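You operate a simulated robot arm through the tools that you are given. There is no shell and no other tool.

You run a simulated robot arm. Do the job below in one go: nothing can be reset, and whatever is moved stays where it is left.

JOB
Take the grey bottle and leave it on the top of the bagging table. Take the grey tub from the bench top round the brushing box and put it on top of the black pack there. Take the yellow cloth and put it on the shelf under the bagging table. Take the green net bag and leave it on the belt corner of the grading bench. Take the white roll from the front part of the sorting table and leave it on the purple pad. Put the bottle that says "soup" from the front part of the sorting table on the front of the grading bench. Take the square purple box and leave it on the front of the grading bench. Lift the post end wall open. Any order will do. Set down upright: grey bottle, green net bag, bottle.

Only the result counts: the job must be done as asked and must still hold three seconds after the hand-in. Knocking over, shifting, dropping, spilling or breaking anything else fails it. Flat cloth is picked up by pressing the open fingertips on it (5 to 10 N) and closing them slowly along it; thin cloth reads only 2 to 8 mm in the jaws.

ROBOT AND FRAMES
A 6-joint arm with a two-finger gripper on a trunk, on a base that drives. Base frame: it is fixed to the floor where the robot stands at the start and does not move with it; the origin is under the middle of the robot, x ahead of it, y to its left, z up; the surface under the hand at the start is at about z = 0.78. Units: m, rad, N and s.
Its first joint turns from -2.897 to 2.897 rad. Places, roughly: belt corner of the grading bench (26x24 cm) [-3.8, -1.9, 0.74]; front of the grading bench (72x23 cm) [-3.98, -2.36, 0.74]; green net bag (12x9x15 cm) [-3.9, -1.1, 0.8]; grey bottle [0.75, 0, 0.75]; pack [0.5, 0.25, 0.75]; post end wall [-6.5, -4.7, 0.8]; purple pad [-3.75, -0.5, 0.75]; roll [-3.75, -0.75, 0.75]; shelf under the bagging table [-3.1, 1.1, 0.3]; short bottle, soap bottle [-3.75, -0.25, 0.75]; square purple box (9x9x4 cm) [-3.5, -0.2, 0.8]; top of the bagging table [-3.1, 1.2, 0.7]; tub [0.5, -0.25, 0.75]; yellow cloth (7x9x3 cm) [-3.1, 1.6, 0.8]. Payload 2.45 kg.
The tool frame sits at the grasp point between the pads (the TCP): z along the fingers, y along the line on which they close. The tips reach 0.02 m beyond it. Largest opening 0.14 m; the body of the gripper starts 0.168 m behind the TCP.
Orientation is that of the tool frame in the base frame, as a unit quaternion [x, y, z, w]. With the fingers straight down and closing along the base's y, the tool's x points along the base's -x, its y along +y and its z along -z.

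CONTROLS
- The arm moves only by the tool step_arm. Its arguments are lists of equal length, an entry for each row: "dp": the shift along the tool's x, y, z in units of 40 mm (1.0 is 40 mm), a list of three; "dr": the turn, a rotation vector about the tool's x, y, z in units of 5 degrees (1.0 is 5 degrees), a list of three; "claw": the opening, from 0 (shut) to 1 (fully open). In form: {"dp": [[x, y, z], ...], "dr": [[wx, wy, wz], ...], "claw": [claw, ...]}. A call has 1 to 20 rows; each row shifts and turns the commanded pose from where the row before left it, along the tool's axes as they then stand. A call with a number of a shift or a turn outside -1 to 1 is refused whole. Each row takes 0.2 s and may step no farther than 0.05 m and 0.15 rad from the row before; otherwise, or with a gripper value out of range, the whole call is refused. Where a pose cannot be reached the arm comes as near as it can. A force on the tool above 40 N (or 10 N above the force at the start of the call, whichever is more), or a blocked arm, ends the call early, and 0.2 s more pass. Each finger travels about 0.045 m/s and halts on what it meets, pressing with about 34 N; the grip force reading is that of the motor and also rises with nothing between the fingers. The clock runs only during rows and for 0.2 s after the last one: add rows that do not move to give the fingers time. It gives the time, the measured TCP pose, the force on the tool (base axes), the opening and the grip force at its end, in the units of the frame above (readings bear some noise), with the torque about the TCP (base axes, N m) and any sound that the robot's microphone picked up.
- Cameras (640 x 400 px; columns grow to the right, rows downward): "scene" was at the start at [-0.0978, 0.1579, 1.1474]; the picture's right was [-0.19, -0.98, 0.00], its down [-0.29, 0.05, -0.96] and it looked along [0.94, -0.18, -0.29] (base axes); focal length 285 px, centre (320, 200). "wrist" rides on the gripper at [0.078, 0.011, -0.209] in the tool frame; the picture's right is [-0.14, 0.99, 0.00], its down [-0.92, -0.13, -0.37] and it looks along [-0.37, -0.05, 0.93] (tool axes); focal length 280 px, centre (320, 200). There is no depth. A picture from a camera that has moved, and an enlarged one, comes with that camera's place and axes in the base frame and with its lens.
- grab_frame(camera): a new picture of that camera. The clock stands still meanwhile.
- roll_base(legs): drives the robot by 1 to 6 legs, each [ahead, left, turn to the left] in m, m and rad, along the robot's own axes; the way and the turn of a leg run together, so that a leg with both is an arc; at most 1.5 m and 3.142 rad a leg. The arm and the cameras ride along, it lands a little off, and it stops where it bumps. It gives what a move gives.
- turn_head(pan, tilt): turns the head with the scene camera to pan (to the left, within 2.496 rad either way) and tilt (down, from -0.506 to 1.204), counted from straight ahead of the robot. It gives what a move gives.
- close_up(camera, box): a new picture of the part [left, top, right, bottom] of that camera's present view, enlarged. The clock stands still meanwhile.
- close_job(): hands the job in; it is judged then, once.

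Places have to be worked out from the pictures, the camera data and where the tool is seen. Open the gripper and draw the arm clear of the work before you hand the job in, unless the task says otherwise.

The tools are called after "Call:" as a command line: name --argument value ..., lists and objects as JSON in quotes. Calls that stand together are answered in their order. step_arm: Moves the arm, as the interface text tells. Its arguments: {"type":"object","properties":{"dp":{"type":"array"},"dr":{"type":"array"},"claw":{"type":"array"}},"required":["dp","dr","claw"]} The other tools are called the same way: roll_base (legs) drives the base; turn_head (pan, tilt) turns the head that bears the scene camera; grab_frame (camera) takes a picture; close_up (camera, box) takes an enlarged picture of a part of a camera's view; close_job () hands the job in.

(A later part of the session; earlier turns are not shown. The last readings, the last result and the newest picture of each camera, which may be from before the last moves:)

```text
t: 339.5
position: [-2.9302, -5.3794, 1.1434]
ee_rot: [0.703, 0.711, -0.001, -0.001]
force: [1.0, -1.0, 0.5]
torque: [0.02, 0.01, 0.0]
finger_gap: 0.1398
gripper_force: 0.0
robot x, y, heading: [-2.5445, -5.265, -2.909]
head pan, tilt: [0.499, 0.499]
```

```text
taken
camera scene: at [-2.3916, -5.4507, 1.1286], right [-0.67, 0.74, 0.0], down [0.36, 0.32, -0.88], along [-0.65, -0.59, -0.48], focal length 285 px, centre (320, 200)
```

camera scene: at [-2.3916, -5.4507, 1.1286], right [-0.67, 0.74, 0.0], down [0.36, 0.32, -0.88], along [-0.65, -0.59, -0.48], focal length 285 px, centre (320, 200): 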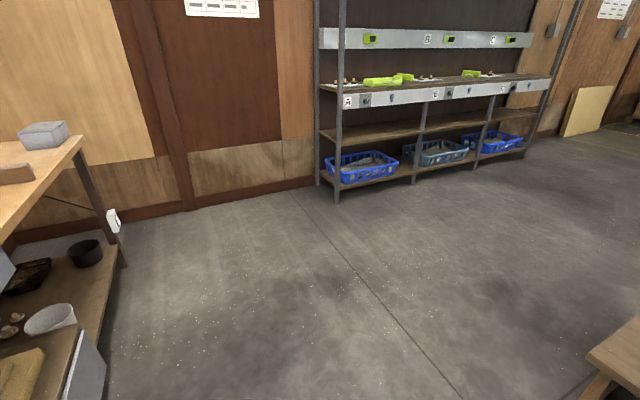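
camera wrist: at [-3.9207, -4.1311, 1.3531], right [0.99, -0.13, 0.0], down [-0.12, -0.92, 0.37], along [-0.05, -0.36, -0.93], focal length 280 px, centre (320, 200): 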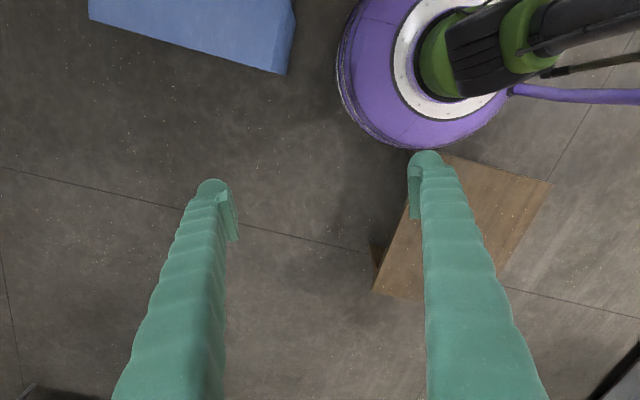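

The way past the stool's far side is open. I drive on to about (-4.6, -5.4).

Call:
roll_base --legs '[[0.798, 0.31, 0], [1.233, -0.652, 0]]'

Call:
turn_head --pan -0.2 --tilt 0.35

Call:
grab_frame --camera "scene"

Call:
close_up --camera "scene" --box '[180, 50, 460, 225]'

```text
t: 350.6
position: [-4.9855, -5.4932, 1.1433]
ee_rot: [0.703, 0.711, 0.0, -0.002]
force: [0.0, 0.2, 0.1]
torque: [0.01, 0.03, 0.0]
finger_gap: 0.1399
gripper_force: 0.1
robot x, y, heading: [-4.6049, -5.3779, -2.91]
head pan, tilt: [0.499, 0.499]
```

```text
t: 351.7
position: [-4.9851, -5.4928, 1.1439]
ee_rot: [0.703, 0.711, -0.001, -0.001]
force: [-0.6, 0.0, 0.0]
torque: [-0.02, 0.0, 0.0]
finger_gap: 0.1402
gripper_force: 0.1
robot x, y, heading: [-4.6044, -5.3761, -2.91]
head pan, tilt: [-0.201, 0.351]
```

```text
taken
camera scene: at [-4.4722, -5.5073, 1.1423], right [-0.03, 1.0, 0.0], down [0.34, 0.01, -0.94], along [-0.94, -0.03, -0.34], focal length 285 px, centre (320, 200)
```

scene: 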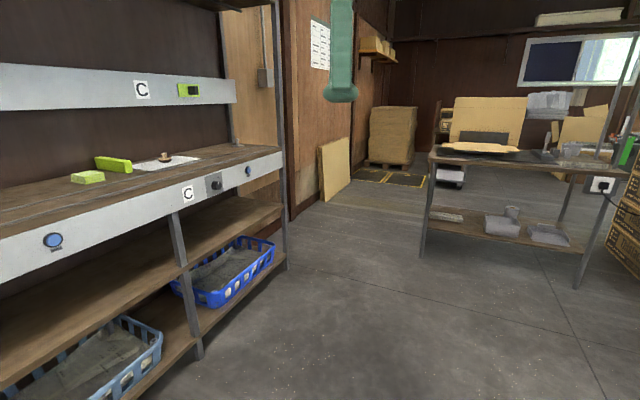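

```text
2.29 times, centred on (320, 138) of scene
camera zoom: at [-4.4722, -5.5073, 1.1423], right [-0.03, 1.0, 0.0], down [0.34, 0.01, -0.94], along [-0.94, -0.03, -0.34], focal length 652 px, centre (320, 343)
```

zoom: 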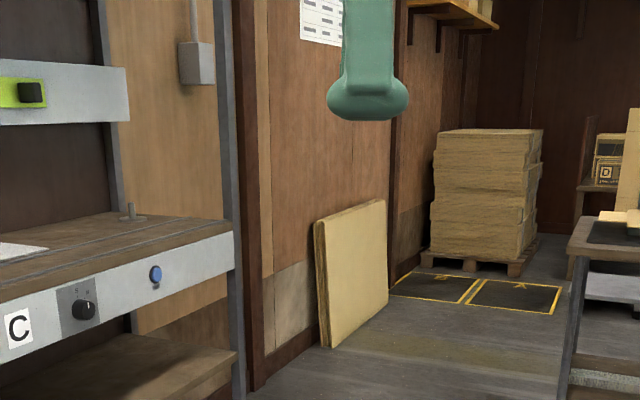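

The carton table is at the right now. I zoom on it.

Call:
close_up --camera "scene" --box '[410, 80, 640, 225]'

Call:
turn_head --pan -0.6 --tilt 0.25

Call:
close_up --camera "scene" --box '[220, 20, 480, 220]'

```text
2.76 times, centred on (525, 152) of scene
camera zoom: at [-4.4722, -5.5073, 1.1423], right [-0.03, 1.0, 0.0], down [0.34, 0.01, -0.94], along [-0.94, -0.03, -0.34], focal length 787 px, centre (-246, 331)
```

zoom: 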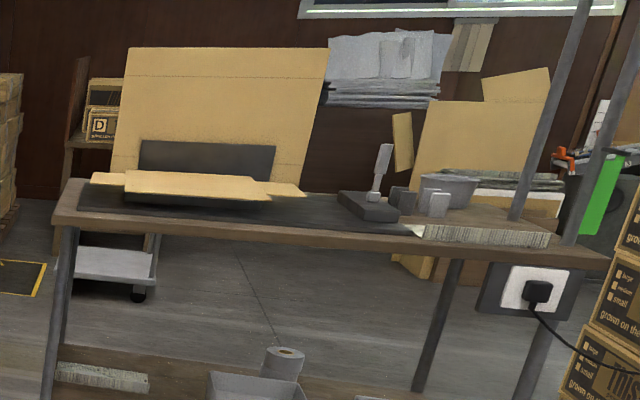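

```text
t: 352.5
position: [-4.9848, -5.4933, 1.144]
ee_rot: [0.704, 0.71, -0.001, -0.003]
force: [-0.8, 0.5, -0.4]
torque: [-0.02, -0.03, -0.03]
finger_gap: 0.1399
gripper_force: 0.1
robot x, y, heading: [-4.6044, -5.3787, -2.911]
head pan, tilt: [-0.6, 0.25]
```

```text
2.00 times, centred on (350, 120) of scene
camera zoom: at [-4.4662, -5.4708, 1.1517], right [0.36, 0.93, 0.0], down [0.23, -0.09, -0.97], along [-0.9, 0.35, -0.25], focal length 571 px, centre (260, 360)
```

zoom: 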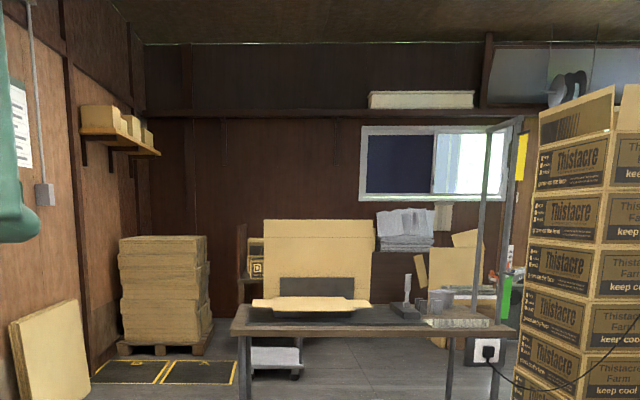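

The table's front edge runs from about (-6.34, -4.85) to (-6.0, -3.9). I drive to about (-5.45, -4.7) and turn to face it.

Call:
roll_base --legs '[[0.671, -0.857, 0], [0, 0, -0.57]]'

Call:
turn_head --pan 0.0 --tilt 0.45

Call:
grab_frame --camera "scene"

Call:
close_up --camera "scene" --box '[150, 60, 470, 260]'

Call:
grab_frame --camera "wrist"

```text
t: 359.7
position: [-5.8235, -4.5713, 1.1441]
ee_rot: [0.878, 0.478, -0.001, -0.002]
force: [-0.2, -1.1, -0.7]
torque: [0.04, -0.01, 0.0]
finger_gap: 0.14
gripper_force: 0.0
robot x, y, heading: [-5.4427, -4.6856, 2.786]
head pan, tilt: [-0.6, 0.25]
```

```text
t: 360.7
position: [-5.8228, -4.5709, 1.1431]
ee_rot: [0.879, 0.477, 0.0, -0.002]
force: [0.2, -0.3, -1.1]
torque: [0.0, 0.0, -0.01]
finger_gap: 0.1404
gripper_force: 0.1
robot x, y, heading: [-5.4411, -4.6875, 2.791]
head pan, tilt: [0.0, 0.45]
```

```text
taken
camera scene: at [-5.4115, -4.884, 1.1331], right [0.35, 0.94, 0.0], down [0.41, -0.15, -0.9], along [-0.84, 0.31, -0.43], focal length 285 px, centre (320, 200)
```

scene: 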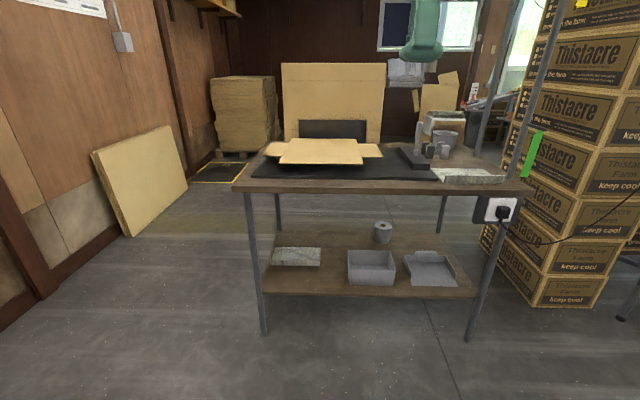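

```text
2.00 times, centred on (310, 160) of scene
camera zoom: at [-5.4115, -4.884, 1.1331], right [0.35, 0.94, 0.0], down [0.41, -0.15, -0.9], along [-0.84, 0.31, -0.43], focal length 571 px, centre (340, 280)
```

zoom: 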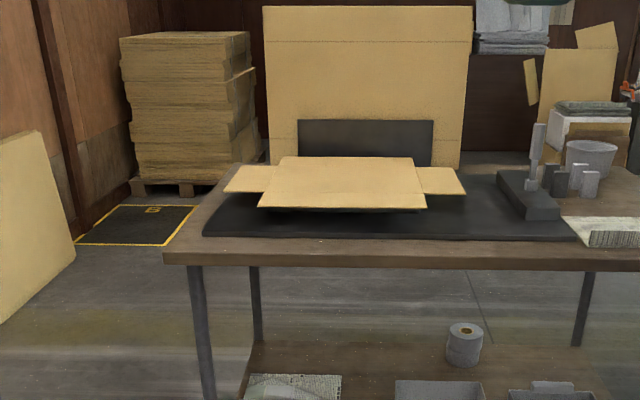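

```text
taken
camera wrist: at [-5.7704, -4.512, 1.3531], right [0.76, -0.65, 0.0], down [-0.61, -0.7, 0.37], along [-0.24, -0.28, -0.93], focal length 280 px, centre (320, 200)
```

wrist: 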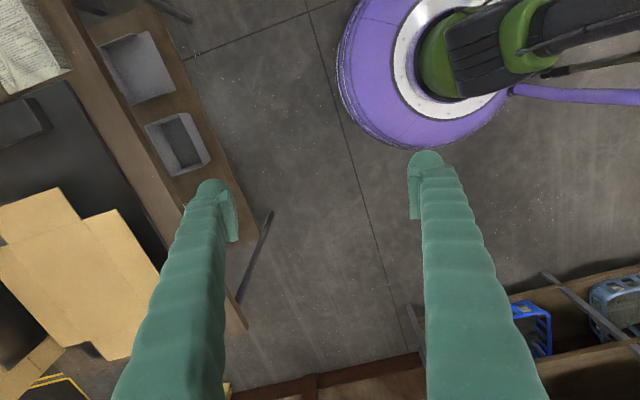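

A flat carton blank with wall flaps lies on a black former; the post frame stands at the table's right end. I drive 0.33 m closer and turn the hand to get an overhead view of the flaps.

Call:
roll_base --legs '[[0.33, 0, 0]]'

Call:
step_arm --dp '[[0, 0, -0.3], [0, 0, -0.3], [0, 0, -0.3], [0, 0, 0], [0, 0, 0], [0, 0, 0], [0, 0, 0], [0, 0, 0], [0, 0, 0], [0, 0, 0], [0, 0, 0], [0, 0, 0], [0, 0, 0], [0, 0, 0], [0, 0, 0], [0, 0, 0], [0, 0, 0]]' --dr '[[0, 0, 1], [0, 0, 1], [0, 0, 1], [0, 0, 1], [0, 0, 1], [0, 0, 1], [0, 0, 1], [0, 0, 1], [0, 0, 1], [0, 0, 1], [0, 0, 1], [0, 0, 1], [0, 0, 1], [0, 0, 1], [0, 0, 1], [0, 0, 0.4], [0, 0, 0]]' --claw '[1, 1, 1, 1, 1, 1, 1, 1, 1, 1, 1, 1, 1, 1, 1, 1, 1]'

Call:
grab_frame --camera "wrist"

Call:
grab_frame --camera "scene"

```text
t: 362.9
position: [-6.1337, -4.4552, 1.1434]
ee_rot: [0.879, 0.477, 0.0, -0.003]
force: [0.6, -1.7, 0.4]
torque: [0.01, -0.04, 0.0]
finger_gap: 0.1397
gripper_force: 0.0
robot x, y, heading: [-5.7566, -4.5719, 2.783]
head pan, tilt: [0.0, 0.45]
```

```text
t: 366.5
position: [-6.1339, -4.4562, 1.1793]
ee_rot: [0.985, -0.175, -0.002, -0.001]
force: [0.5, -0.7, 0.2]
torque: [0.02, -0.02, -0.03]
finger_gap: 0.14
gripper_force: 0.1
robot x, y, heading: [-5.752, -4.573, 2.786]
head pan, tilt: [0.0, 0.45]
```

```text
taken
camera wrist: at [-6.062, -4.4926, 1.3887], right [-0.47, -0.88, 0.0], down [-0.82, 0.43, 0.37], along [-0.33, 0.18, -0.93], focal length 280 px, centre (320, 200)
```

wrist: 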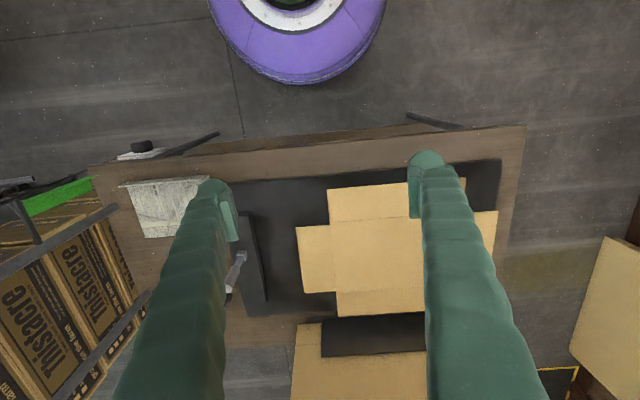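

```text
taken
camera scene: at [-5.7222, -4.7687, 1.1331], right [0.35, 0.94, 0.0], down [0.41, -0.15, -0.9], along [-0.84, 0.31, -0.44], focal length 285 px, centre (320, 200)
```

scene: 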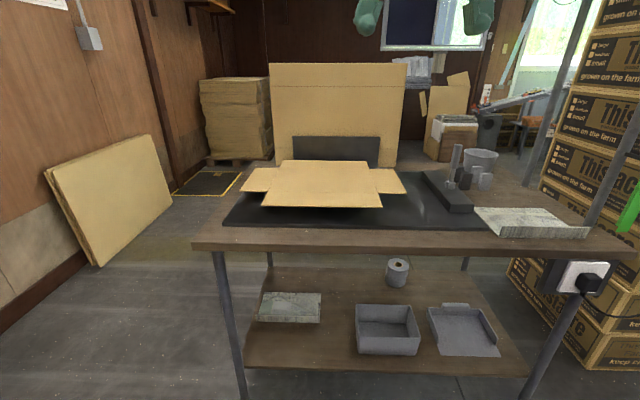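

The blank has a centre panel, two long side flaps (front/back) and two short end flaps (left/right). The left end flap sits at about (-6.57, -4.65, 0.80), nearest the given place. I zoom to look for markings.

Call:
close_up --camera "scene" --box '[200, 120, 460, 260]'

Call:
close_up --camera "wrist" --box '[240, 160, 520, 335]'

```text
2.46 times, centred on (330, 190) of scene
camera zoom: at [-5.7222, -4.7687, 1.1331], right [0.35, 0.94, 0.0], down [0.41, -0.15, -0.9], along [-0.84, 0.31, -0.44], focal length 702 px, centre (295, 225)
```

zoom: 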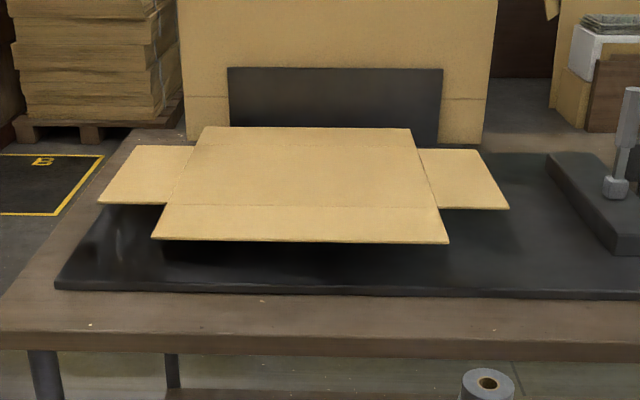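

```text
2.29 times, centred on (380, 248) of wrist
camera zoom: at [-6.062, -4.4926, 1.3887], right [-0.47, -0.88, 0.0], down [-0.82, 0.43, 0.37], along [-0.33, 0.18, -0.93], focal length 641 px, centre (183, 91)
```

zoom: 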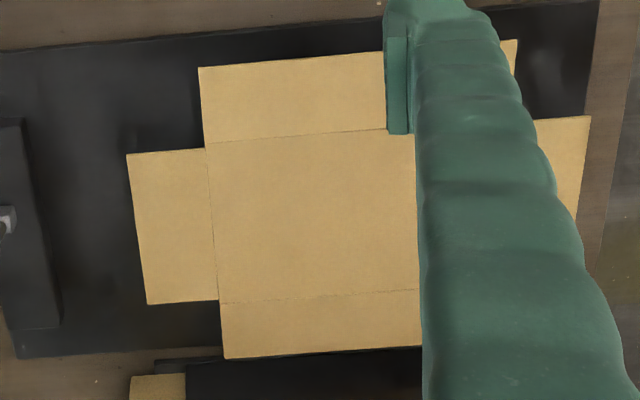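

Triangulation puts the flaps at z ≈ 0.811 and the left end flap at (-6.55, -4.65), matching the given place for the post end wall. I'll work it from the table's left end, so I drive around the corner in steps.

Call:
roll_base --legs '[[-0.267, 0.57, 0], [0.477, 0.2945, 0]]'

Call:
turn_head --pan 0.2 --tilt 0.6

Call:
grab_frame --camera "scene"

```text
t: 372.9
position: [-6.6425, -5.1917, 1.179]
ee_rot: [0.985, -0.174, 0.0, -0.001]
force: [-0.5, 0.0, 0.0]
torque: [-0.01, 0.02, -0.02]
finger_gap: 0.1401
gripper_force: 0.0
robot x, y, heading: [-6.2613, -5.3093, 2.78]
head pan, tilt: [0.0, 0.45]
```

```text
t: 373.6
position: [-6.6423, -5.1911, 1.179]
ee_rot: [0.985, -0.174, -0.002, -0.002]
force: [-0.3, 0.3, 0.0]
torque: [0.03, 0.0, 0.0]
finger_gap: 0.14
gripper_force: 0.1
robot x, y, heading: [-6.2643, -5.3093, 2.783]
head pan, tilt: [0.201, 0.6]
```

```text
taken
camera scene: at [-6.2334, -5.5241, 1.1196], right [0.16, 0.99, 0.0], down [0.56, -0.09, -0.83], along [-0.81, 0.13, -0.56], focal length 285 px, centre (320, 200)
```

scene: 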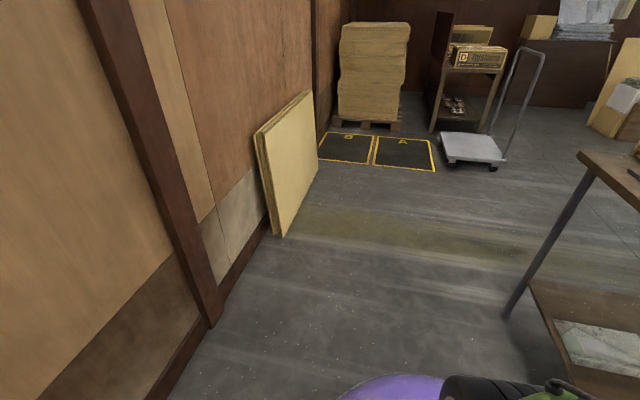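

A timber post stands on the wall at this end, which fits "post end". The way is clear, so I drive on to about (-6.8, -5.28) and turn to face the table's left end.

Call:
roll_base --legs '[[0.512, 0.161, 0], [0, 0, -1.58]]'

Call:
turn_head --pan -0.1 --tilt 0.55

Call:
grab_frame --camera "scene"

Call:
grab_frame --camera "wrist"

```text
t: 380.5
position: [-6.6813, -4.8982, 1.1792]
ee_rot: [-0.576, 0.818, 0.0, 0.002]
force: [0.3, 0.1, 0.4]
torque: [-0.01, 0.0, 0.01]
finger_gap: 0.1399
gripper_force: 0.1
robot x, y, heading: [-6.7943, -5.2807, 1.223]
head pan, tilt: [0.201, 0.6]
```

```text
t: 381.3
position: [-6.6804, -4.8988, 1.179]
ee_rot: [-0.576, 0.817, 0.001, 0.002]
force: [-0.4, 0.1, 0.6]
torque: [-0.03, -0.02, 0.0]
finger_gap: 0.14
gripper_force: 0.0
robot x, y, heading: [-6.7932, -5.2818, 1.222]
head pan, tilt: [-0.099, 0.55]
```

```text
taken
camera scene: at [-6.9841, -5.3167, 1.1241], right [0.9, -0.43, 0.0], down [-0.23, -0.47, -0.85], along [0.37, 0.77, -0.52], focal length 285 px, centre (320, 200)
```

scene: 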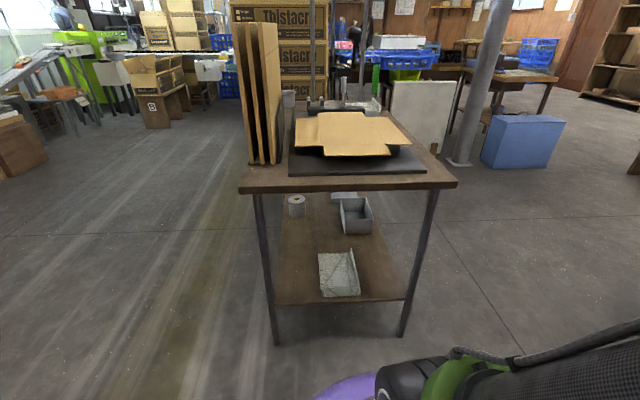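

```text
taken
camera wrist: at [-6.7169, -4.9689, 1.3887], right [-0.89, 0.46, 0.0], down [0.43, 0.82, 0.37], along [0.17, 0.33, -0.93], focal length 280 px, centre (320, 200)
```

wrist: 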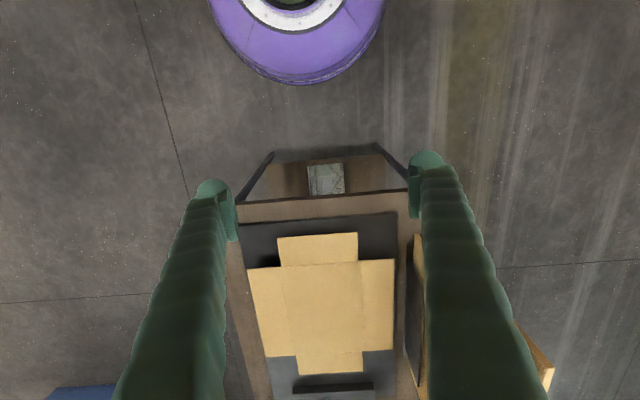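

The end flap's free edge faces me: edge at 0.641 m ahead, crease at 0.725 m ahead, z ≈ 0.811, with a gap below it. Plan: roll the gripper 90°, pitch it 55° forward, slide the lower finger under the flap and swing it up. First I centre the hand, move ahead and roll it.

Call:
step_arm --dp '[[-0.9, -0.5, 0], [-0.9, -0.5, 0], [-0.9, 0, 0], [-0.9, 0, 0], [-0.9, 0, 0], [-0.5, 0, 0], [0, 0, 0]]' --dr '[[0, 0, 0], [0, 0, 0], [0, 0, 0], [0, 0, 0], [0, 0, 0], [0, 0, 0], [0, 0, 0]]' --claw '[1, 1, 1, 1, 1, 1, 1]'

Call:
step_arm --dp '[[0, 0, 0], [0, 0, 0], [0, 0, 0], [0, 0, 0], [0, 0, 0], [0, 0, 0], [0, 0, 0], [0, 0, 0], [0, 0, 0], [0, 0, 0], [0, 0, 0], [0, 0, 0], [0, 0, 0], [0, 0, 0], [0, 0, 0], [0, 0, 0], [0, 0, 0], [0, 0, 0], [0, 0, 0]]' --dr '[[0, 0, -1], [0, 0, -1], [0, 0, -1], [0, 0, -1], [0, 0, -1], [0, 0, -1], [0, 0, -1], [0, 0, -1], [0, 0, -1], [0, 0, -1], [0, 0, -1], [0, 0, -1], [0, 0, -1], [0, 0, -1], [0, 0, -1], [0, 0, -1], [0, 0, -1], [0, 0, -1], [0, 0, 0]]' --claw '[1, 1, 1, 1, 1, 1, 1, 1, 1, 1, 1, 1, 1, 1, 1, 1, 1, 1, 1]'

Call:
grab_frame --camera "wrist"

Call:
grab_frame --camera "scene"

```text
t: 382.9
position: [-6.5752, -4.7248, 1.1796]
ee_rot: [-0.577, 0.817, 0.001, 0.003]
force: [-0.3, 0.6, -0.3]
torque: [-0.01, 0.0, 0.0]
finger_gap: 0.1402
gripper_force: 0.1
robot x, y, heading: [-6.7958, -5.2755, 1.222]
head pan, tilt: [-0.099, 0.55]
```

```text
t: 386.9
position: [-6.5748, -4.7235, 1.1789]
ee_rot: [0.986, -0.168, 0.001, -0.001]
force: [-0.3, -0.5, -0.6]
torque: [0.0, 0.01, 0.01]
finger_gap: 0.1399
gripper_force: 0.1
robot x, y, heading: [-6.7967, -5.2784, 1.223]
head pan, tilt: [-0.099, 0.55]
```

```text
taken
camera wrist: at [-6.5055, -4.7603, 1.39], right [-0.46, -0.89, 0.0], down [-0.83, 0.43, 0.37], along [-0.32, 0.17, -0.93], focal length 280 px, centre (320, 200)
```

wrist: 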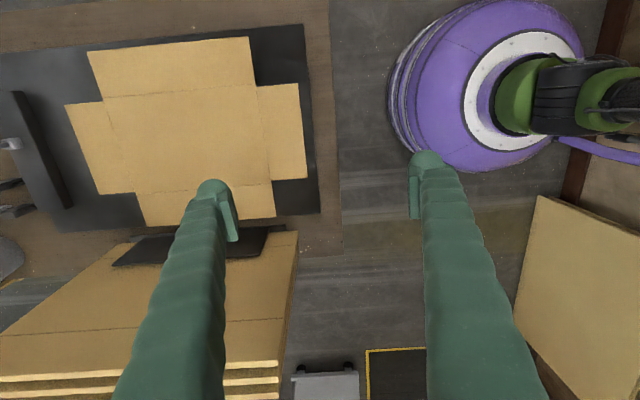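

```text
taken
camera scene: at [-6.984, -5.3166, 1.1241], right [0.9, -0.43, 0.0], down [-0.23, -0.47, -0.85], along [0.37, 0.77, -0.52], focal length 285 px, centre (320, 200)
```

scene: 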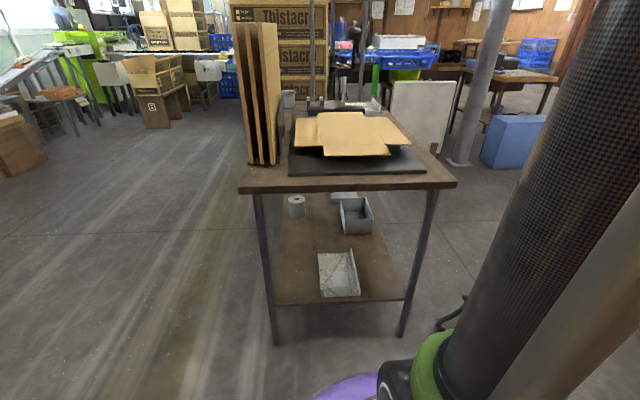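

The flap's edge is at 0.635 m and its crease at about 0.715 m ahead, nearly straight in line. Now I pitch the tool 55° forward about its lateral axis and look.

Call:
step_arm --dp '[[0, 0, 0], [0, 0, 0], [0, 0, 0], [0, 0, 0], [0, 0, 0], [0, 0, 0], [0, 0, 0], [0, 0, 0], [0, 0, 0], [0, 0, 0], [0, 0, 0], [0, 0, 0]]' --dr '[[1, 0, 0], [1, 0, 0], [1, 0, 0], [1, 0, 0], [1, 0, 0], [1, 0, 0], [1, 0, 0], [1, 0, 0], [1, 0, 0], [1, 0, 0], [1, 0, 0], [0, 0, 0]]' --claw '[1, 1, 1, 1, 1, 1, 1, 1, 1, 1, 1, 1]'

Call:
grab_frame --camera "wrist"

Call:
turn_head --pan -0.05 --tilt 0.3

Call:
grab_frame --camera "scene"

```text
t: 389.5
position: [-6.5756, -4.7237, 1.1805]
ee_rot: [0.873, -0.149, 0.079, -0.457]
force: [1.3, 0.7, -0.1]
torque: [-0.01, -0.03, 0.04]
finger_gap: 0.1401
gripper_force: 0.1
robot x, y, heading: [-6.7907, -5.2795, 1.228]
head pan, tilt: [-0.099, 0.55]
```

```text
taken
camera wrist: at [-6.561, -4.917, 1.2913], right [-0.32, -0.49, -0.81], down [-0.95, 0.09, 0.31], along [-0.08, 0.87, -0.49], focal length 280 px, centre (320, 200)
```

wrist: 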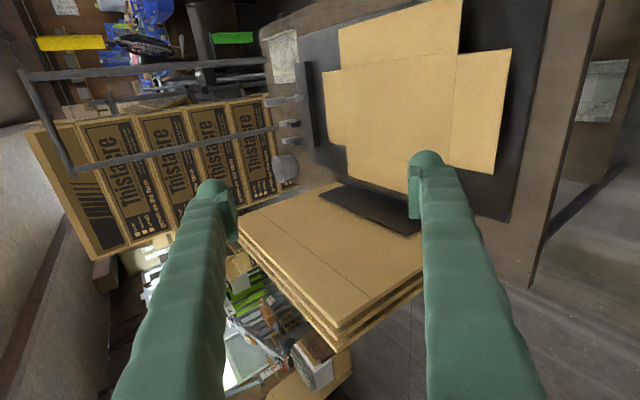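

```text
t: 390.2
position: [-6.576, -4.7228, 1.1816]
ee_rot: [0.873, -0.151, 0.08, -0.456]
force: [0.6, -0.1, -0.4]
torque: [0.0, 0.0, 0.01]
finger_gap: 0.1398
gripper_force: 0.2
robot x, y, heading: [-6.7925, -5.284, 1.22]
head pan, tilt: [-0.051, 0.3]
```

```text
taken
camera scene: at [-6.9867, -5.3117, 1.147], right [0.92, -0.39, 0.0], down [-0.12, -0.27, -0.96], along [0.37, 0.88, -0.3], focal length 285 px, centre (320, 200)
```

scene: 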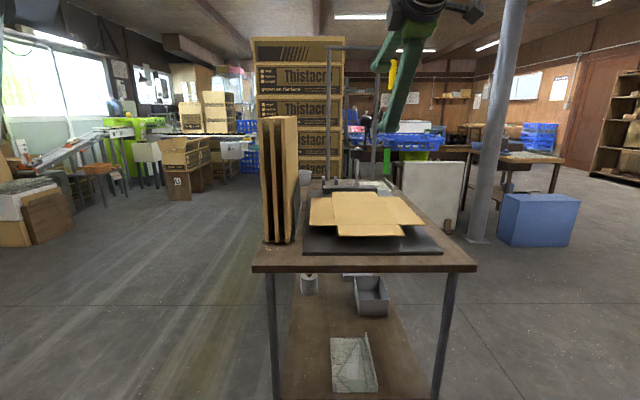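

The hand is pitched with the fingers one above the other. I lower it in front of the flap's edge to z ≈ 0.93 and check from the scene camera.

Call:
step_arm --dp '[[0, 0.41, 0.287], [0, 0.737, 0.517], [0, 0.737, 0.517], [0, 0.737, 0.517], [0, 0.737, 0.517], [0, 0.737, 0.517], [0, 0.737, 0.517], [0, 0.41, 0.287], [0, 0, 0]]' --dr '[[0, 0, 0], [0, 0, 0], [0, 0, 0], [0, 0, 0], [0, 0, 0], [0, 0, 0], [0, 0, 0], [0, 0, 0], [0, 0, 0]]' --claw '[1, 1, 1, 1, 1, 1, 1, 1, 1]'

Call:
turn_head --pan -0.05 --tilt 0.45

Call:
grab_frame --camera "scene"

Call:
grab_frame --camera "wrist"

```text
t: 392.2
position: [-6.5754, -4.723, 0.9233]
ee_rot: [0.873, -0.15, 0.079, -0.456]
force: [0.7, 0.5, 0.4]
torque: [-0.03, 0.02, 0.02]
finger_gap: 0.1399
gripper_force: 0.0
robot x, y, heading: [-6.7935, -5.2808, 1.22]
head pan, tilt: [-0.051, 0.3]
```

```text
t: 392.9
position: [-6.5764, -4.7229, 0.9243]
ee_rot: [0.873, -0.151, 0.08, -0.457]
force: [0.5, -0.9, 0.1]
torque: [-0.01, 0.02, 0.02]
finger_gap: 0.1399
gripper_force: 0.0
robot x, y, heading: [-6.7925, -5.2783, 1.221]
head pan, tilt: [-0.051, 0.45]
```

```text
taken
camera scene: at [-6.9873, -5.313, 1.1332], right [0.92, -0.39, 0.0], down [-0.17, -0.4, -0.9], along [0.35, 0.83, -0.43], focal length 285 px, centre (320, 200)
```

scene: 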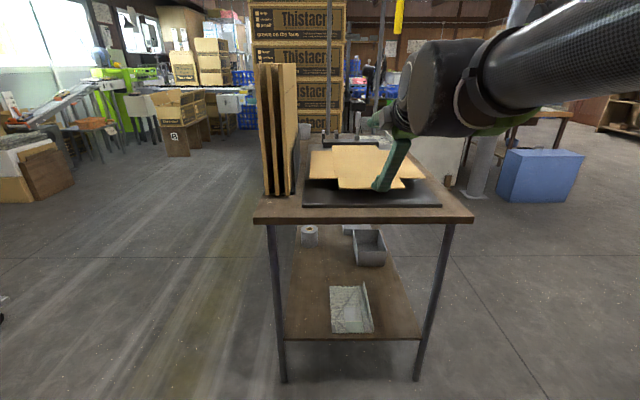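

```text
taken
camera wrist: at [-6.5606, -4.9161, 1.0348], right [-0.32, -0.49, -0.81], down [-0.95, 0.09, 0.31], along [-0.08, 0.87, -0.49], focal length 280 px, centre (320, 200)
```

wrist: 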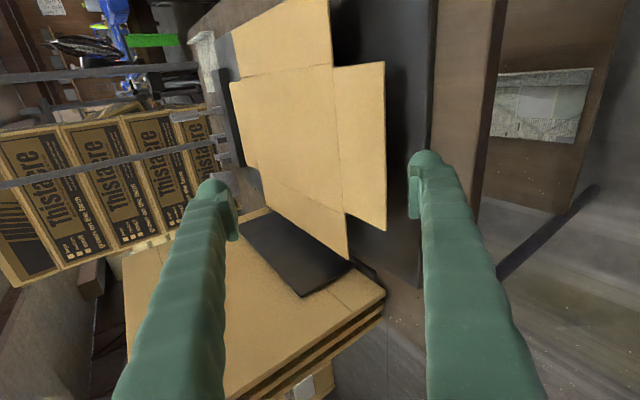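

The lower finger lines up with the flap's middle within 1 cm. I lower to TCP z ≈ 0.859 so its tip is below flap level, then check before sliding in.

Call:
step_arm --dp '[[0, 0.5, 0.35], [0, 0.5, 0.35], [0, 0.33, 0.23], [0, 0, 0]]' --dr '[[0, 0, 0], [0, 0, 0], [0, 0, 0], [0, 0, 0]]' --claw '[1, 1, 1, 1]'

Call:
grab_frame --camera "wrist"

Call:
close_up --camera "scene" --box '[280, 110, 480, 235]'

```text
t: 393.9
position: [-6.576, -4.7232, 0.8592]
ee_rot: [0.874, -0.15, 0.08, -0.455]
force: [0.0, 0.3, 0.5]
torque: [0.02, 0.02, -0.01]
finger_gap: 0.1405
gripper_force: 0.0
robot x, y, heading: [-6.7921, -5.2844, 1.225]
head pan, tilt: [-0.051, 0.45]
```

```text
taken
camera wrist: at [-6.5611, -4.9163, 0.9698], right [-0.32, -0.49, -0.81], down [-0.95, 0.09, 0.31], along [-0.08, 0.87, -0.49], focal length 280 px, centre (320, 200)
```

wrist: 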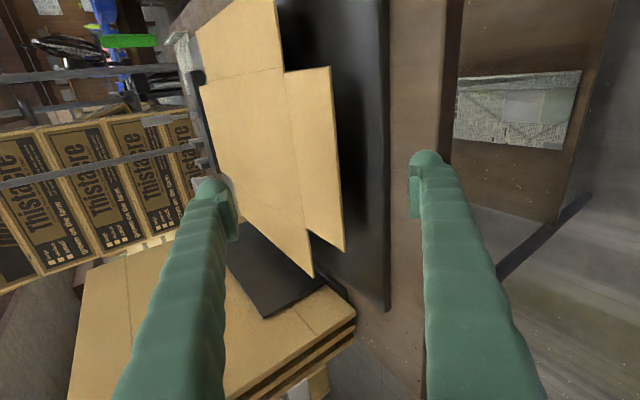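

```text
3.20 times, centred on (380, 172) of scene
camera zoom: at [-6.9873, -5.313, 1.1331], right [0.92, -0.39, 0.0], down [-0.17, -0.4, -0.9], along [0.35, 0.83, -0.44], focal length 913 px, centre (128, 288)
```

zoom: 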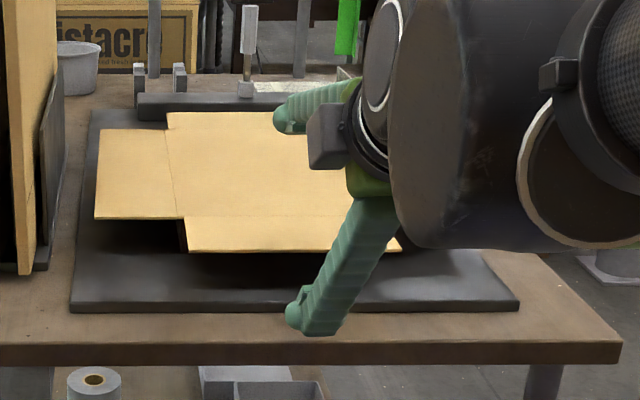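

The lower finger is just in front of the board, below flap level, and laterally within the flap's width. I slide it ahead about 9.5 cm under the flap.

Call:
step_arm --dp '[[0, -0.287, 0.41], [0, -0.287, 0.41], [0, -0.287, 0.41], [0, 0, 0]]' --dr '[[0, 0, 0], [0, 0, 0], [0, 0, 0], [0, 0, 0]]' --claw '[1, 1, 1, 1]'

Call:
close_up --camera "scene" --box '[280, 110, 480, 235]'

Call:
grab_frame --camera "wrist"

```text
t: 394.9
position: [-6.5561, -4.6662, 0.8594]
ee_rot: [0.873, -0.15, 0.079, -0.457]
force: [0.3, 0.0, 0.4]
torque: [0.02, 0.01, -0.02]
finger_gap: 0.1402
gripper_force: 0.2
robot x, y, heading: [-6.7959, -5.278, 1.222]
head pan, tilt: [-0.051, 0.45]
```

```text
3.20 times, centred on (380, 172) of scene
camera zoom: at [-6.9873, -5.313, 1.1331], right [0.92, -0.39, 0.0], down [-0.17, -0.4, -0.9], along [0.35, 0.83, -0.44], focal length 913 px, centre (128, 288)
```

zoom: 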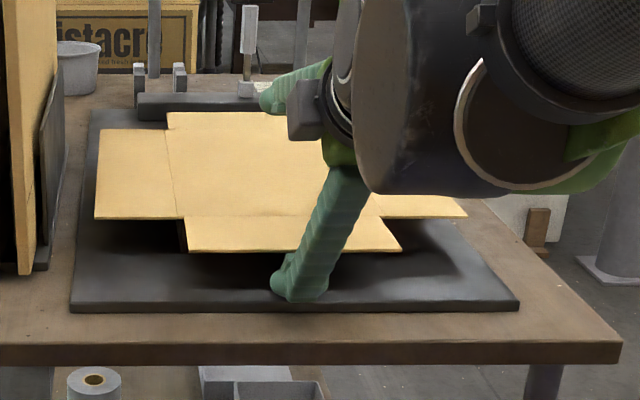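

```text
taken
camera wrist: at [-6.5405, -4.8593, 0.9701], right [-0.32, -0.49, -0.81], down [-0.95, 0.09, 0.31], along [-0.08, 0.87, -0.49], focal length 280 px, centre (320, 200)
```

wrist: 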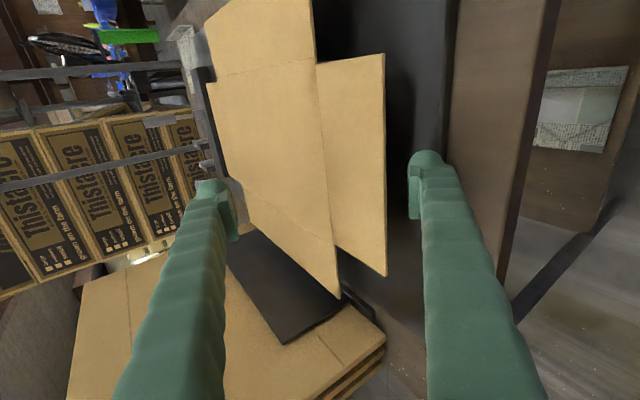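

The tip is right at the flap's edge level. I slide another 3.5 cm in.

Call:
step_arm --dp '[[0, -0.25, 0.36], [0, -0.25, 0.36], [0, 0, 0]]' --dr '[[0, 0, 0], [0, 0, 0], [0, 0, 0]]' --claw '[1, 1, 1]'

Call:
close_up --camera "scene" --box '[280, 110, 480, 235]'

Call:
grab_frame --camera "wrist"

```text
t: 395.8
position: [-6.5421, -4.6319, 0.8599]
ee_rot: [0.874, -0.15, 0.08, -0.456]
force: [0.4, -0.3, -0.1]
torque: [0.01, 0.01, 0.01]
finger_gap: 0.1398
gripper_force: 0.1
robot x, y, heading: [-6.7935, -5.2788, 1.221]
head pan, tilt: [-0.051, 0.45]
```

```text
3.20 times, centred on (380, 172) of scene
camera zoom: at [-6.9872, -5.3129, 1.1331], right [0.92, -0.39, 0.0], down [-0.17, -0.4, -0.9], along [0.35, 0.83, -0.44], focal length 913 px, centre (128, 288)
```

zoom: 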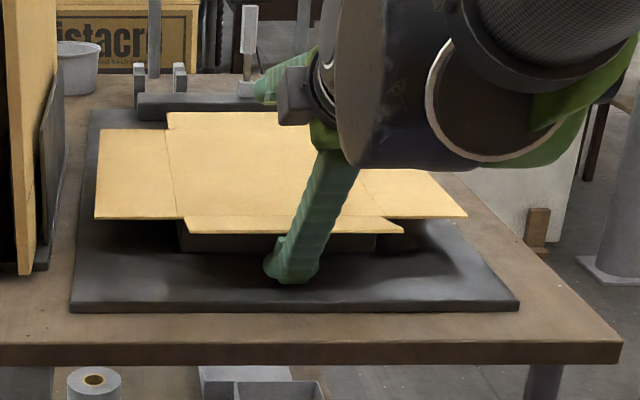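

```text
taken
camera wrist: at [-6.5278, -4.8256, 0.9706], right [-0.32, -0.49, -0.81], down [-0.95, 0.09, 0.31], along [-0.08, 0.87, -0.49], focal length 280 px, centre (320, 200)
```

wrist: 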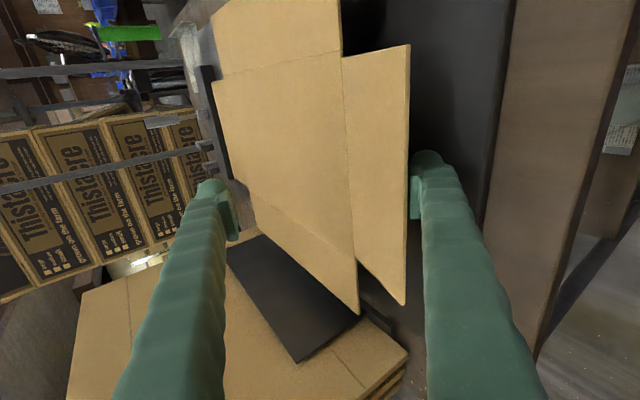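

The flap's edge has begun to lift on the finger with almost no force. I raise straight up 7 cm.

Call:
step_arm --dp '[[0, -0.36, -0.253], [0, -0.36, -0.253], [0, -0.36, -0.253], [0, -0.36, -0.253], [0, 0, 0]]' --dr '[[0, 0, 0], [0, 0, 0], [0, 0, 0], [0, 0, 0], [0, 0, 0]]' --claw '[1, 1, 1, 1, 1]'

Call:
close_up --camera "scene" --box '[280, 80, 480, 205]'

Call:
grab_frame --camera "wrist"

```text
t: 396.9
position: [-6.5439, -4.6335, 0.9301]
ee_rot: [0.874, -0.15, 0.079, -0.456]
force: [-0.2, -0.4, 0.3]
torque: [-0.02, 0.0, 0.01]
finger_gap: 0.14
gripper_force: 0.0
robot x, y, heading: [-6.7923, -5.2808, 1.222]
head pan, tilt: [-0.051, 0.45]
```

```text
3.20 times, centred on (380, 142) of scene
camera zoom: at [-6.9873, -5.3129, 1.1331], right [0.92, -0.39, 0.0], down [-0.17, -0.4, -0.9], along [0.35, 0.83, -0.44], focal length 913 px, centre (128, 384)
```

zoom: 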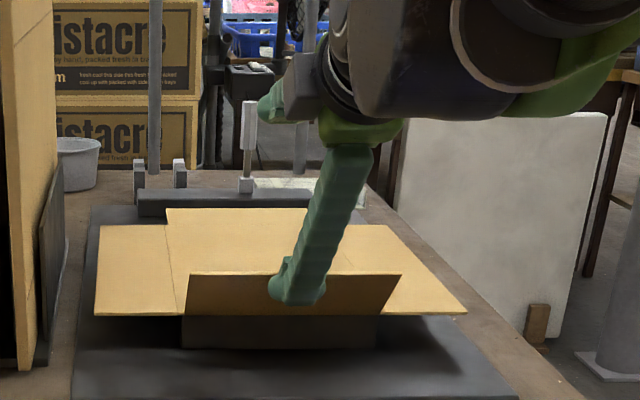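

```text
taken
camera wrist: at [-6.529, -4.8265, 1.0411], right [-0.32, -0.49, -0.81], down [-0.95, 0.09, 0.31], along [-0.08, 0.87, -0.49], focal length 280 px, centre (320, 200)
```

wrist: 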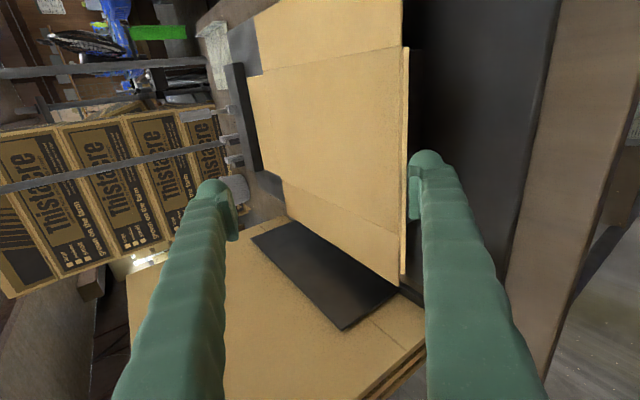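

The flap stands at about 45° and moves freely. I push ahead 5.5 cm and slightly up to bring it to vertical.

Call:
step_arm --dp '[[0, -0.2725, 0.2365], [0, -0.2725, 0.2365], [0, -0.2725, 0.2365], [0, -0.2725, 0.2365], [0, 0, 0]]' --dr '[[0, 0, 0], [0, 0, 0], [0, 0, 0], [0, 0, 0], [0, 0, 0]]' --claw '[1, 1, 1, 1, 1]'

Call:
close_up --camera "scene" --box '[280, 80, 480, 205]'

Call:
grab_frame --camera "wrist"

```text
t: 398.1
position: [-6.5259, -4.583, 0.9448]
ee_rot: [0.874, -0.151, 0.079, -0.455]
force: [-4.9, -11.6, 4.9]
torque: [-0.92, 0.3, -0.16]
finger_gap: 0.1402
gripper_force: 0.0
robot x, y, heading: [-6.7944, -5.281, 1.224]
head pan, tilt: [-0.051, 0.45]
stopped in row 5: the force on the tool passed its limit at 93 N (the readings are from after the stop); the commanded pose is now the measured one
```

```text
3.20 times, centred on (380, 142) of scene
camera zoom: at [-6.9878, -5.3142, 1.1331], right [0.92, -0.39, 0.0], down [-0.17, -0.4, -0.9], along [0.35, 0.83, -0.43], focal length 913 px, centre (128, 384)
```

zoom: 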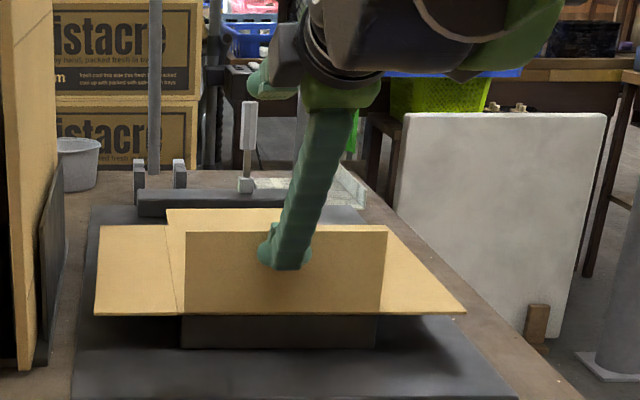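

```text
taken
camera wrist: at [-6.5111, -4.7757, 1.0554], right [-0.32, -0.49, -0.81], down [-0.94, 0.09, 0.31], along [-0.08, 0.87, -0.49], focal length 280 px, centre (320, 200)
```

wrist: 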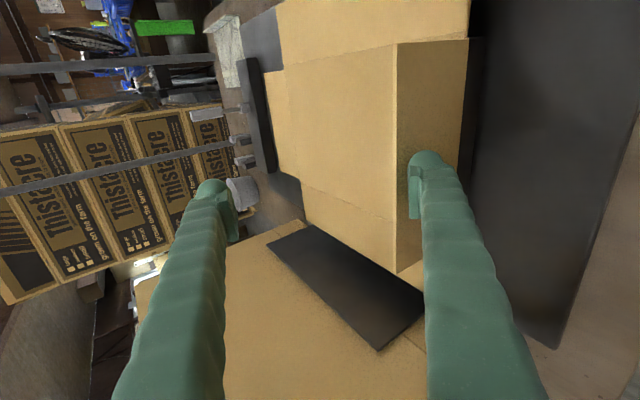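

The flap stands vertical against its stop. I retreat gently 2 cm to see whether it holds by itself.

Call:
step_arm --dp '[[0, 0.145, -0.205], [0, 0.145, -0.205], [0, 0, 0], [0, 0, 0]]' --dr '[[0, 0, 0], [0, 0, 0], [0, 0, 0], [0, 0, 0]]' --claw '[1, 1, 1, 1]'

Call:
close_up --camera "scene" --box '[280, 80, 480, 205]'

Call:
grab_frame --camera "wrist"

```text
t: 399.1
position: [-6.5334, -4.5994, 0.9441]
ee_rot: [0.874, -0.15, 0.08, -0.455]
force: [-0.1, -1.0, 0.6]
torque: [-0.01, -0.04, 0.04]
finger_gap: 0.1399
gripper_force: 0.0
robot x, y, heading: [-6.7987, -5.281, 1.224]
head pan, tilt: [-0.051, 0.45]
```

```text
3.20 times, centred on (380, 142) of scene
camera zoom: at [-6.9875, -5.3135, 1.1331], right [0.92, -0.39, 0.0], down [-0.17, -0.4, -0.9], along [0.35, 0.83, -0.44], focal length 913 px, centre (128, 384)
```

zoom: 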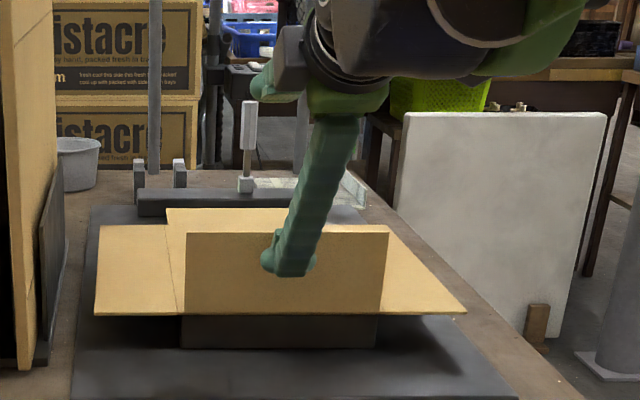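

```text
taken
camera wrist: at [-6.5175, -4.793, 1.0549], right [-0.32, -0.49, -0.81], down [-0.94, 0.09, 0.31], along [-0.08, 0.87, -0.49], focal length 280 px, centre (320, 200)
```

wrist: 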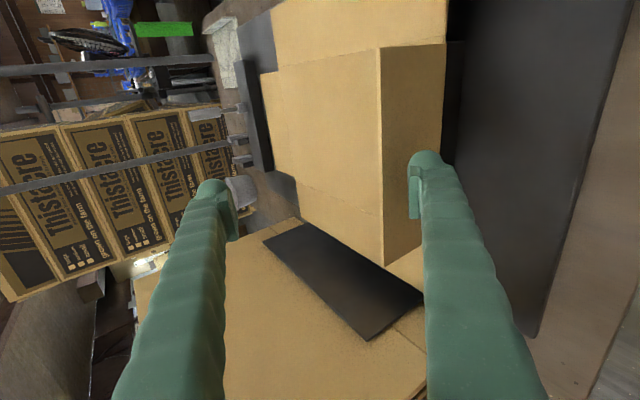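

The flap appears to stay. I retreat another 8 cm and check again.

Call:
step_arm --dp '[[0, 0.23, -0.33], [0, 0.23, -0.33], [0, 0.23, -0.33], [0, 0.23, -0.33], [0, 0.23, -0.33], [0, 0, 0], [0, 0, 0]]' --dr '[[0, 0, 0], [0, 0, 0], [0, 0, 0], [0, 0, 0], [0, 0, 0], [0, 0, 0], [0, 0, 0]]' --claw '[1, 1, 1, 1, 1, 1, 1]'

Call:
close_up --camera "scene" --box '[280, 80, 480, 205]'

Call:
grab_frame --camera "wrist"

```text
t: 400.7
position: [-6.561, -4.6765, 0.9434]
ee_rot: [0.874, -0.15, 0.079, -0.455]
force: [0.3, -0.2, -0.2]
torque: [0.0, -0.01, -0.02]
finger_gap: 0.14
gripper_force: 0.0
robot x, y, heading: [-6.7918, -5.2791, 1.224]
head pan, tilt: [-0.051, 0.45]
```

```text
3.20 times, centred on (380, 142) of scene
camera zoom: at [-6.9875, -5.3135, 1.1331], right [0.92, -0.39, 0.0], down [-0.17, -0.4, -0.9], along [0.35, 0.83, -0.44], focal length 913 px, centre (128, 384)
```

zoom: 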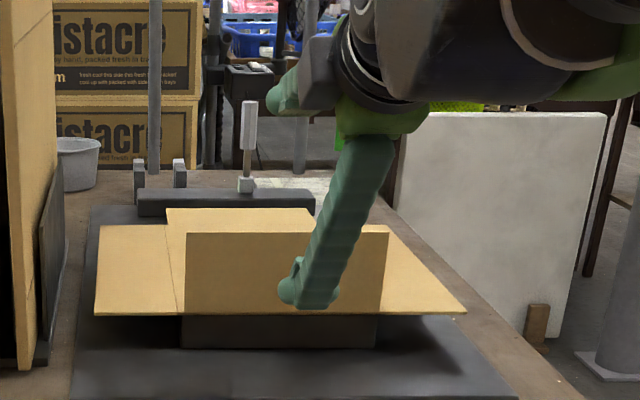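

```text
taken
camera wrist: at [-6.5455, -4.8688, 1.0552], right [-0.32, -0.49, -0.81], down [-0.94, 0.09, 0.31], along [-0.08, 0.87, -0.49], focal length 280 px, centre (320, 200)
```

wrist: 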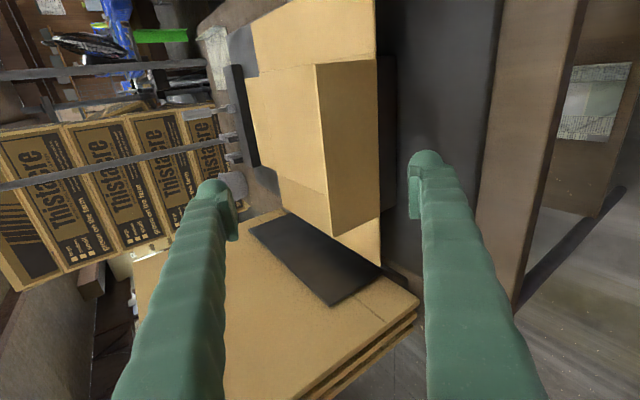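

The end wall stands upright by itself. I back off a little more and lift the hand clear.

Call:
step_arm --dp '[[0, 0.3, -0.43], [0, 0.3, -0.43], [0, -0.41, -0.287], [0, -0.7, -0.49], [0, -0.7, -0.49], [0, -0.7, -0.49], [0, -0.7, -0.49], [0, -0.7, -0.49], [0, -0.5, -0.35], [0, 0, 0]]' --dr '[[0, 0, 0], [0, 0, 0], [0, 0, 0], [0, 0, 0], [0, 0, 0], [0, 0, 0], [0, 0, 0], [0, 0, 0], [0, 0, 0], [0, 0, 0]]' --claw '[1, 1, 1, 1, 1, 1, 1, 1, 1, 1]'

Call:
step_arm --dp '[[0, 0, 0], [0, 0, 0], [0, 0, 0], [0, 0, 0], [0, 0, 0], [0, 0, 0], [0, 0, 0], [0, 0, 0], [0, 0, 0], [0, 0, 0], [0, 0, 0], [0, 0, 0]]' --dr '[[-1, 0, 0], [-1, 0, 0], [-1, 0, 0], [-1, 0, 0], [-1, 0, 0], [-1, 0, 0], [-1, 0, 0], [-1, 0, 0], [-1, 0, 0], [-1, 0, 0], [-1, 0, 0], [0, 0, 0]]' --claw '[1, 1, 1, 1, 1, 1, 1, 1, 1, 1, 1, 1]'

Call:
grab_frame --camera "wrist"

Call:
grab_frame --camera "scene"

Call:
close_up --camera "scene" --box '[280, 80, 480, 205]'

```text
t: 402.9
position: [-6.5744, -4.7174, 1.1589]
ee_rot: [0.874, -0.151, 0.079, -0.456]
force: [-0.2, -0.1, -0.4]
torque: [0.01, -0.01, -0.01]
finger_gap: 0.1402
gripper_force: 0.0
robot x, y, heading: [-6.7953, -5.2801, 1.217]
head pan, tilt: [-0.051, 0.45]
```

```text
t: 405.5
position: [-6.5751, -4.7157, 1.1601]
ee_rot: [0.985, -0.17, 0.0, 0.001]
force: [0.2, -0.6, 0.0]
torque: [0.01, 0.01, 0.01]
finger_gap: 0.1401
gripper_force: 0.1
robot x, y, heading: [-6.7917, -5.2798, 1.224]
head pan, tilt: [-0.051, 0.45]
```

```text
taken
camera wrist: at [-6.5034, -4.7524, 1.3685], right [-0.46, -0.89, 0.0], down [-0.83, 0.43, 0.37], along [-0.33, 0.17, -0.93], focal length 280 px, centre (320, 200)
```

wrist: 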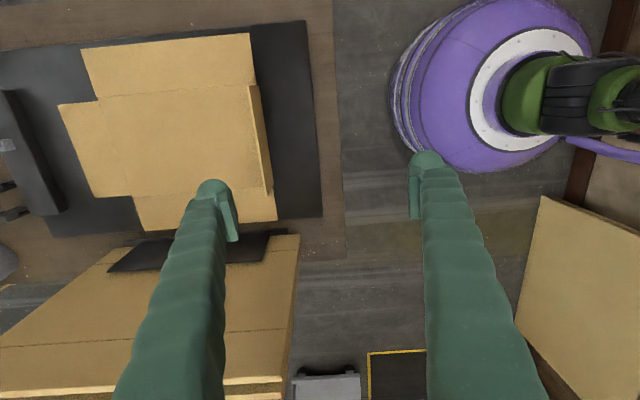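

```text
taken
camera scene: at [-6.9875, -5.3135, 1.1331], right [0.92, -0.39, 0.0], down [-0.17, -0.4, -0.9], along [0.35, 0.83, -0.44], focal length 285 px, centre (320, 200)
```

scene: 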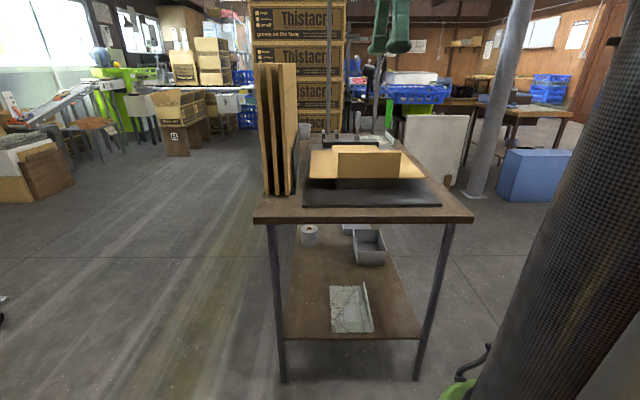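

```text
3.20 times, centred on (380, 142) of scene
camera zoom: at [-6.9875, -5.3135, 1.1331], right [0.92, -0.39, 0.0], down [-0.17, -0.4, -0.9], along [0.35, 0.83, -0.44], focal length 913 px, centre (128, 384)
```

zoom: 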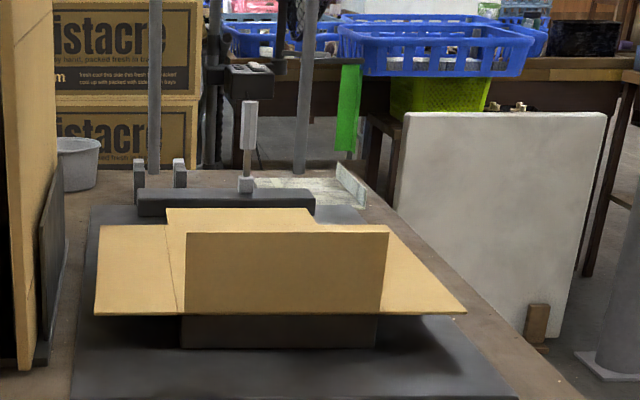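

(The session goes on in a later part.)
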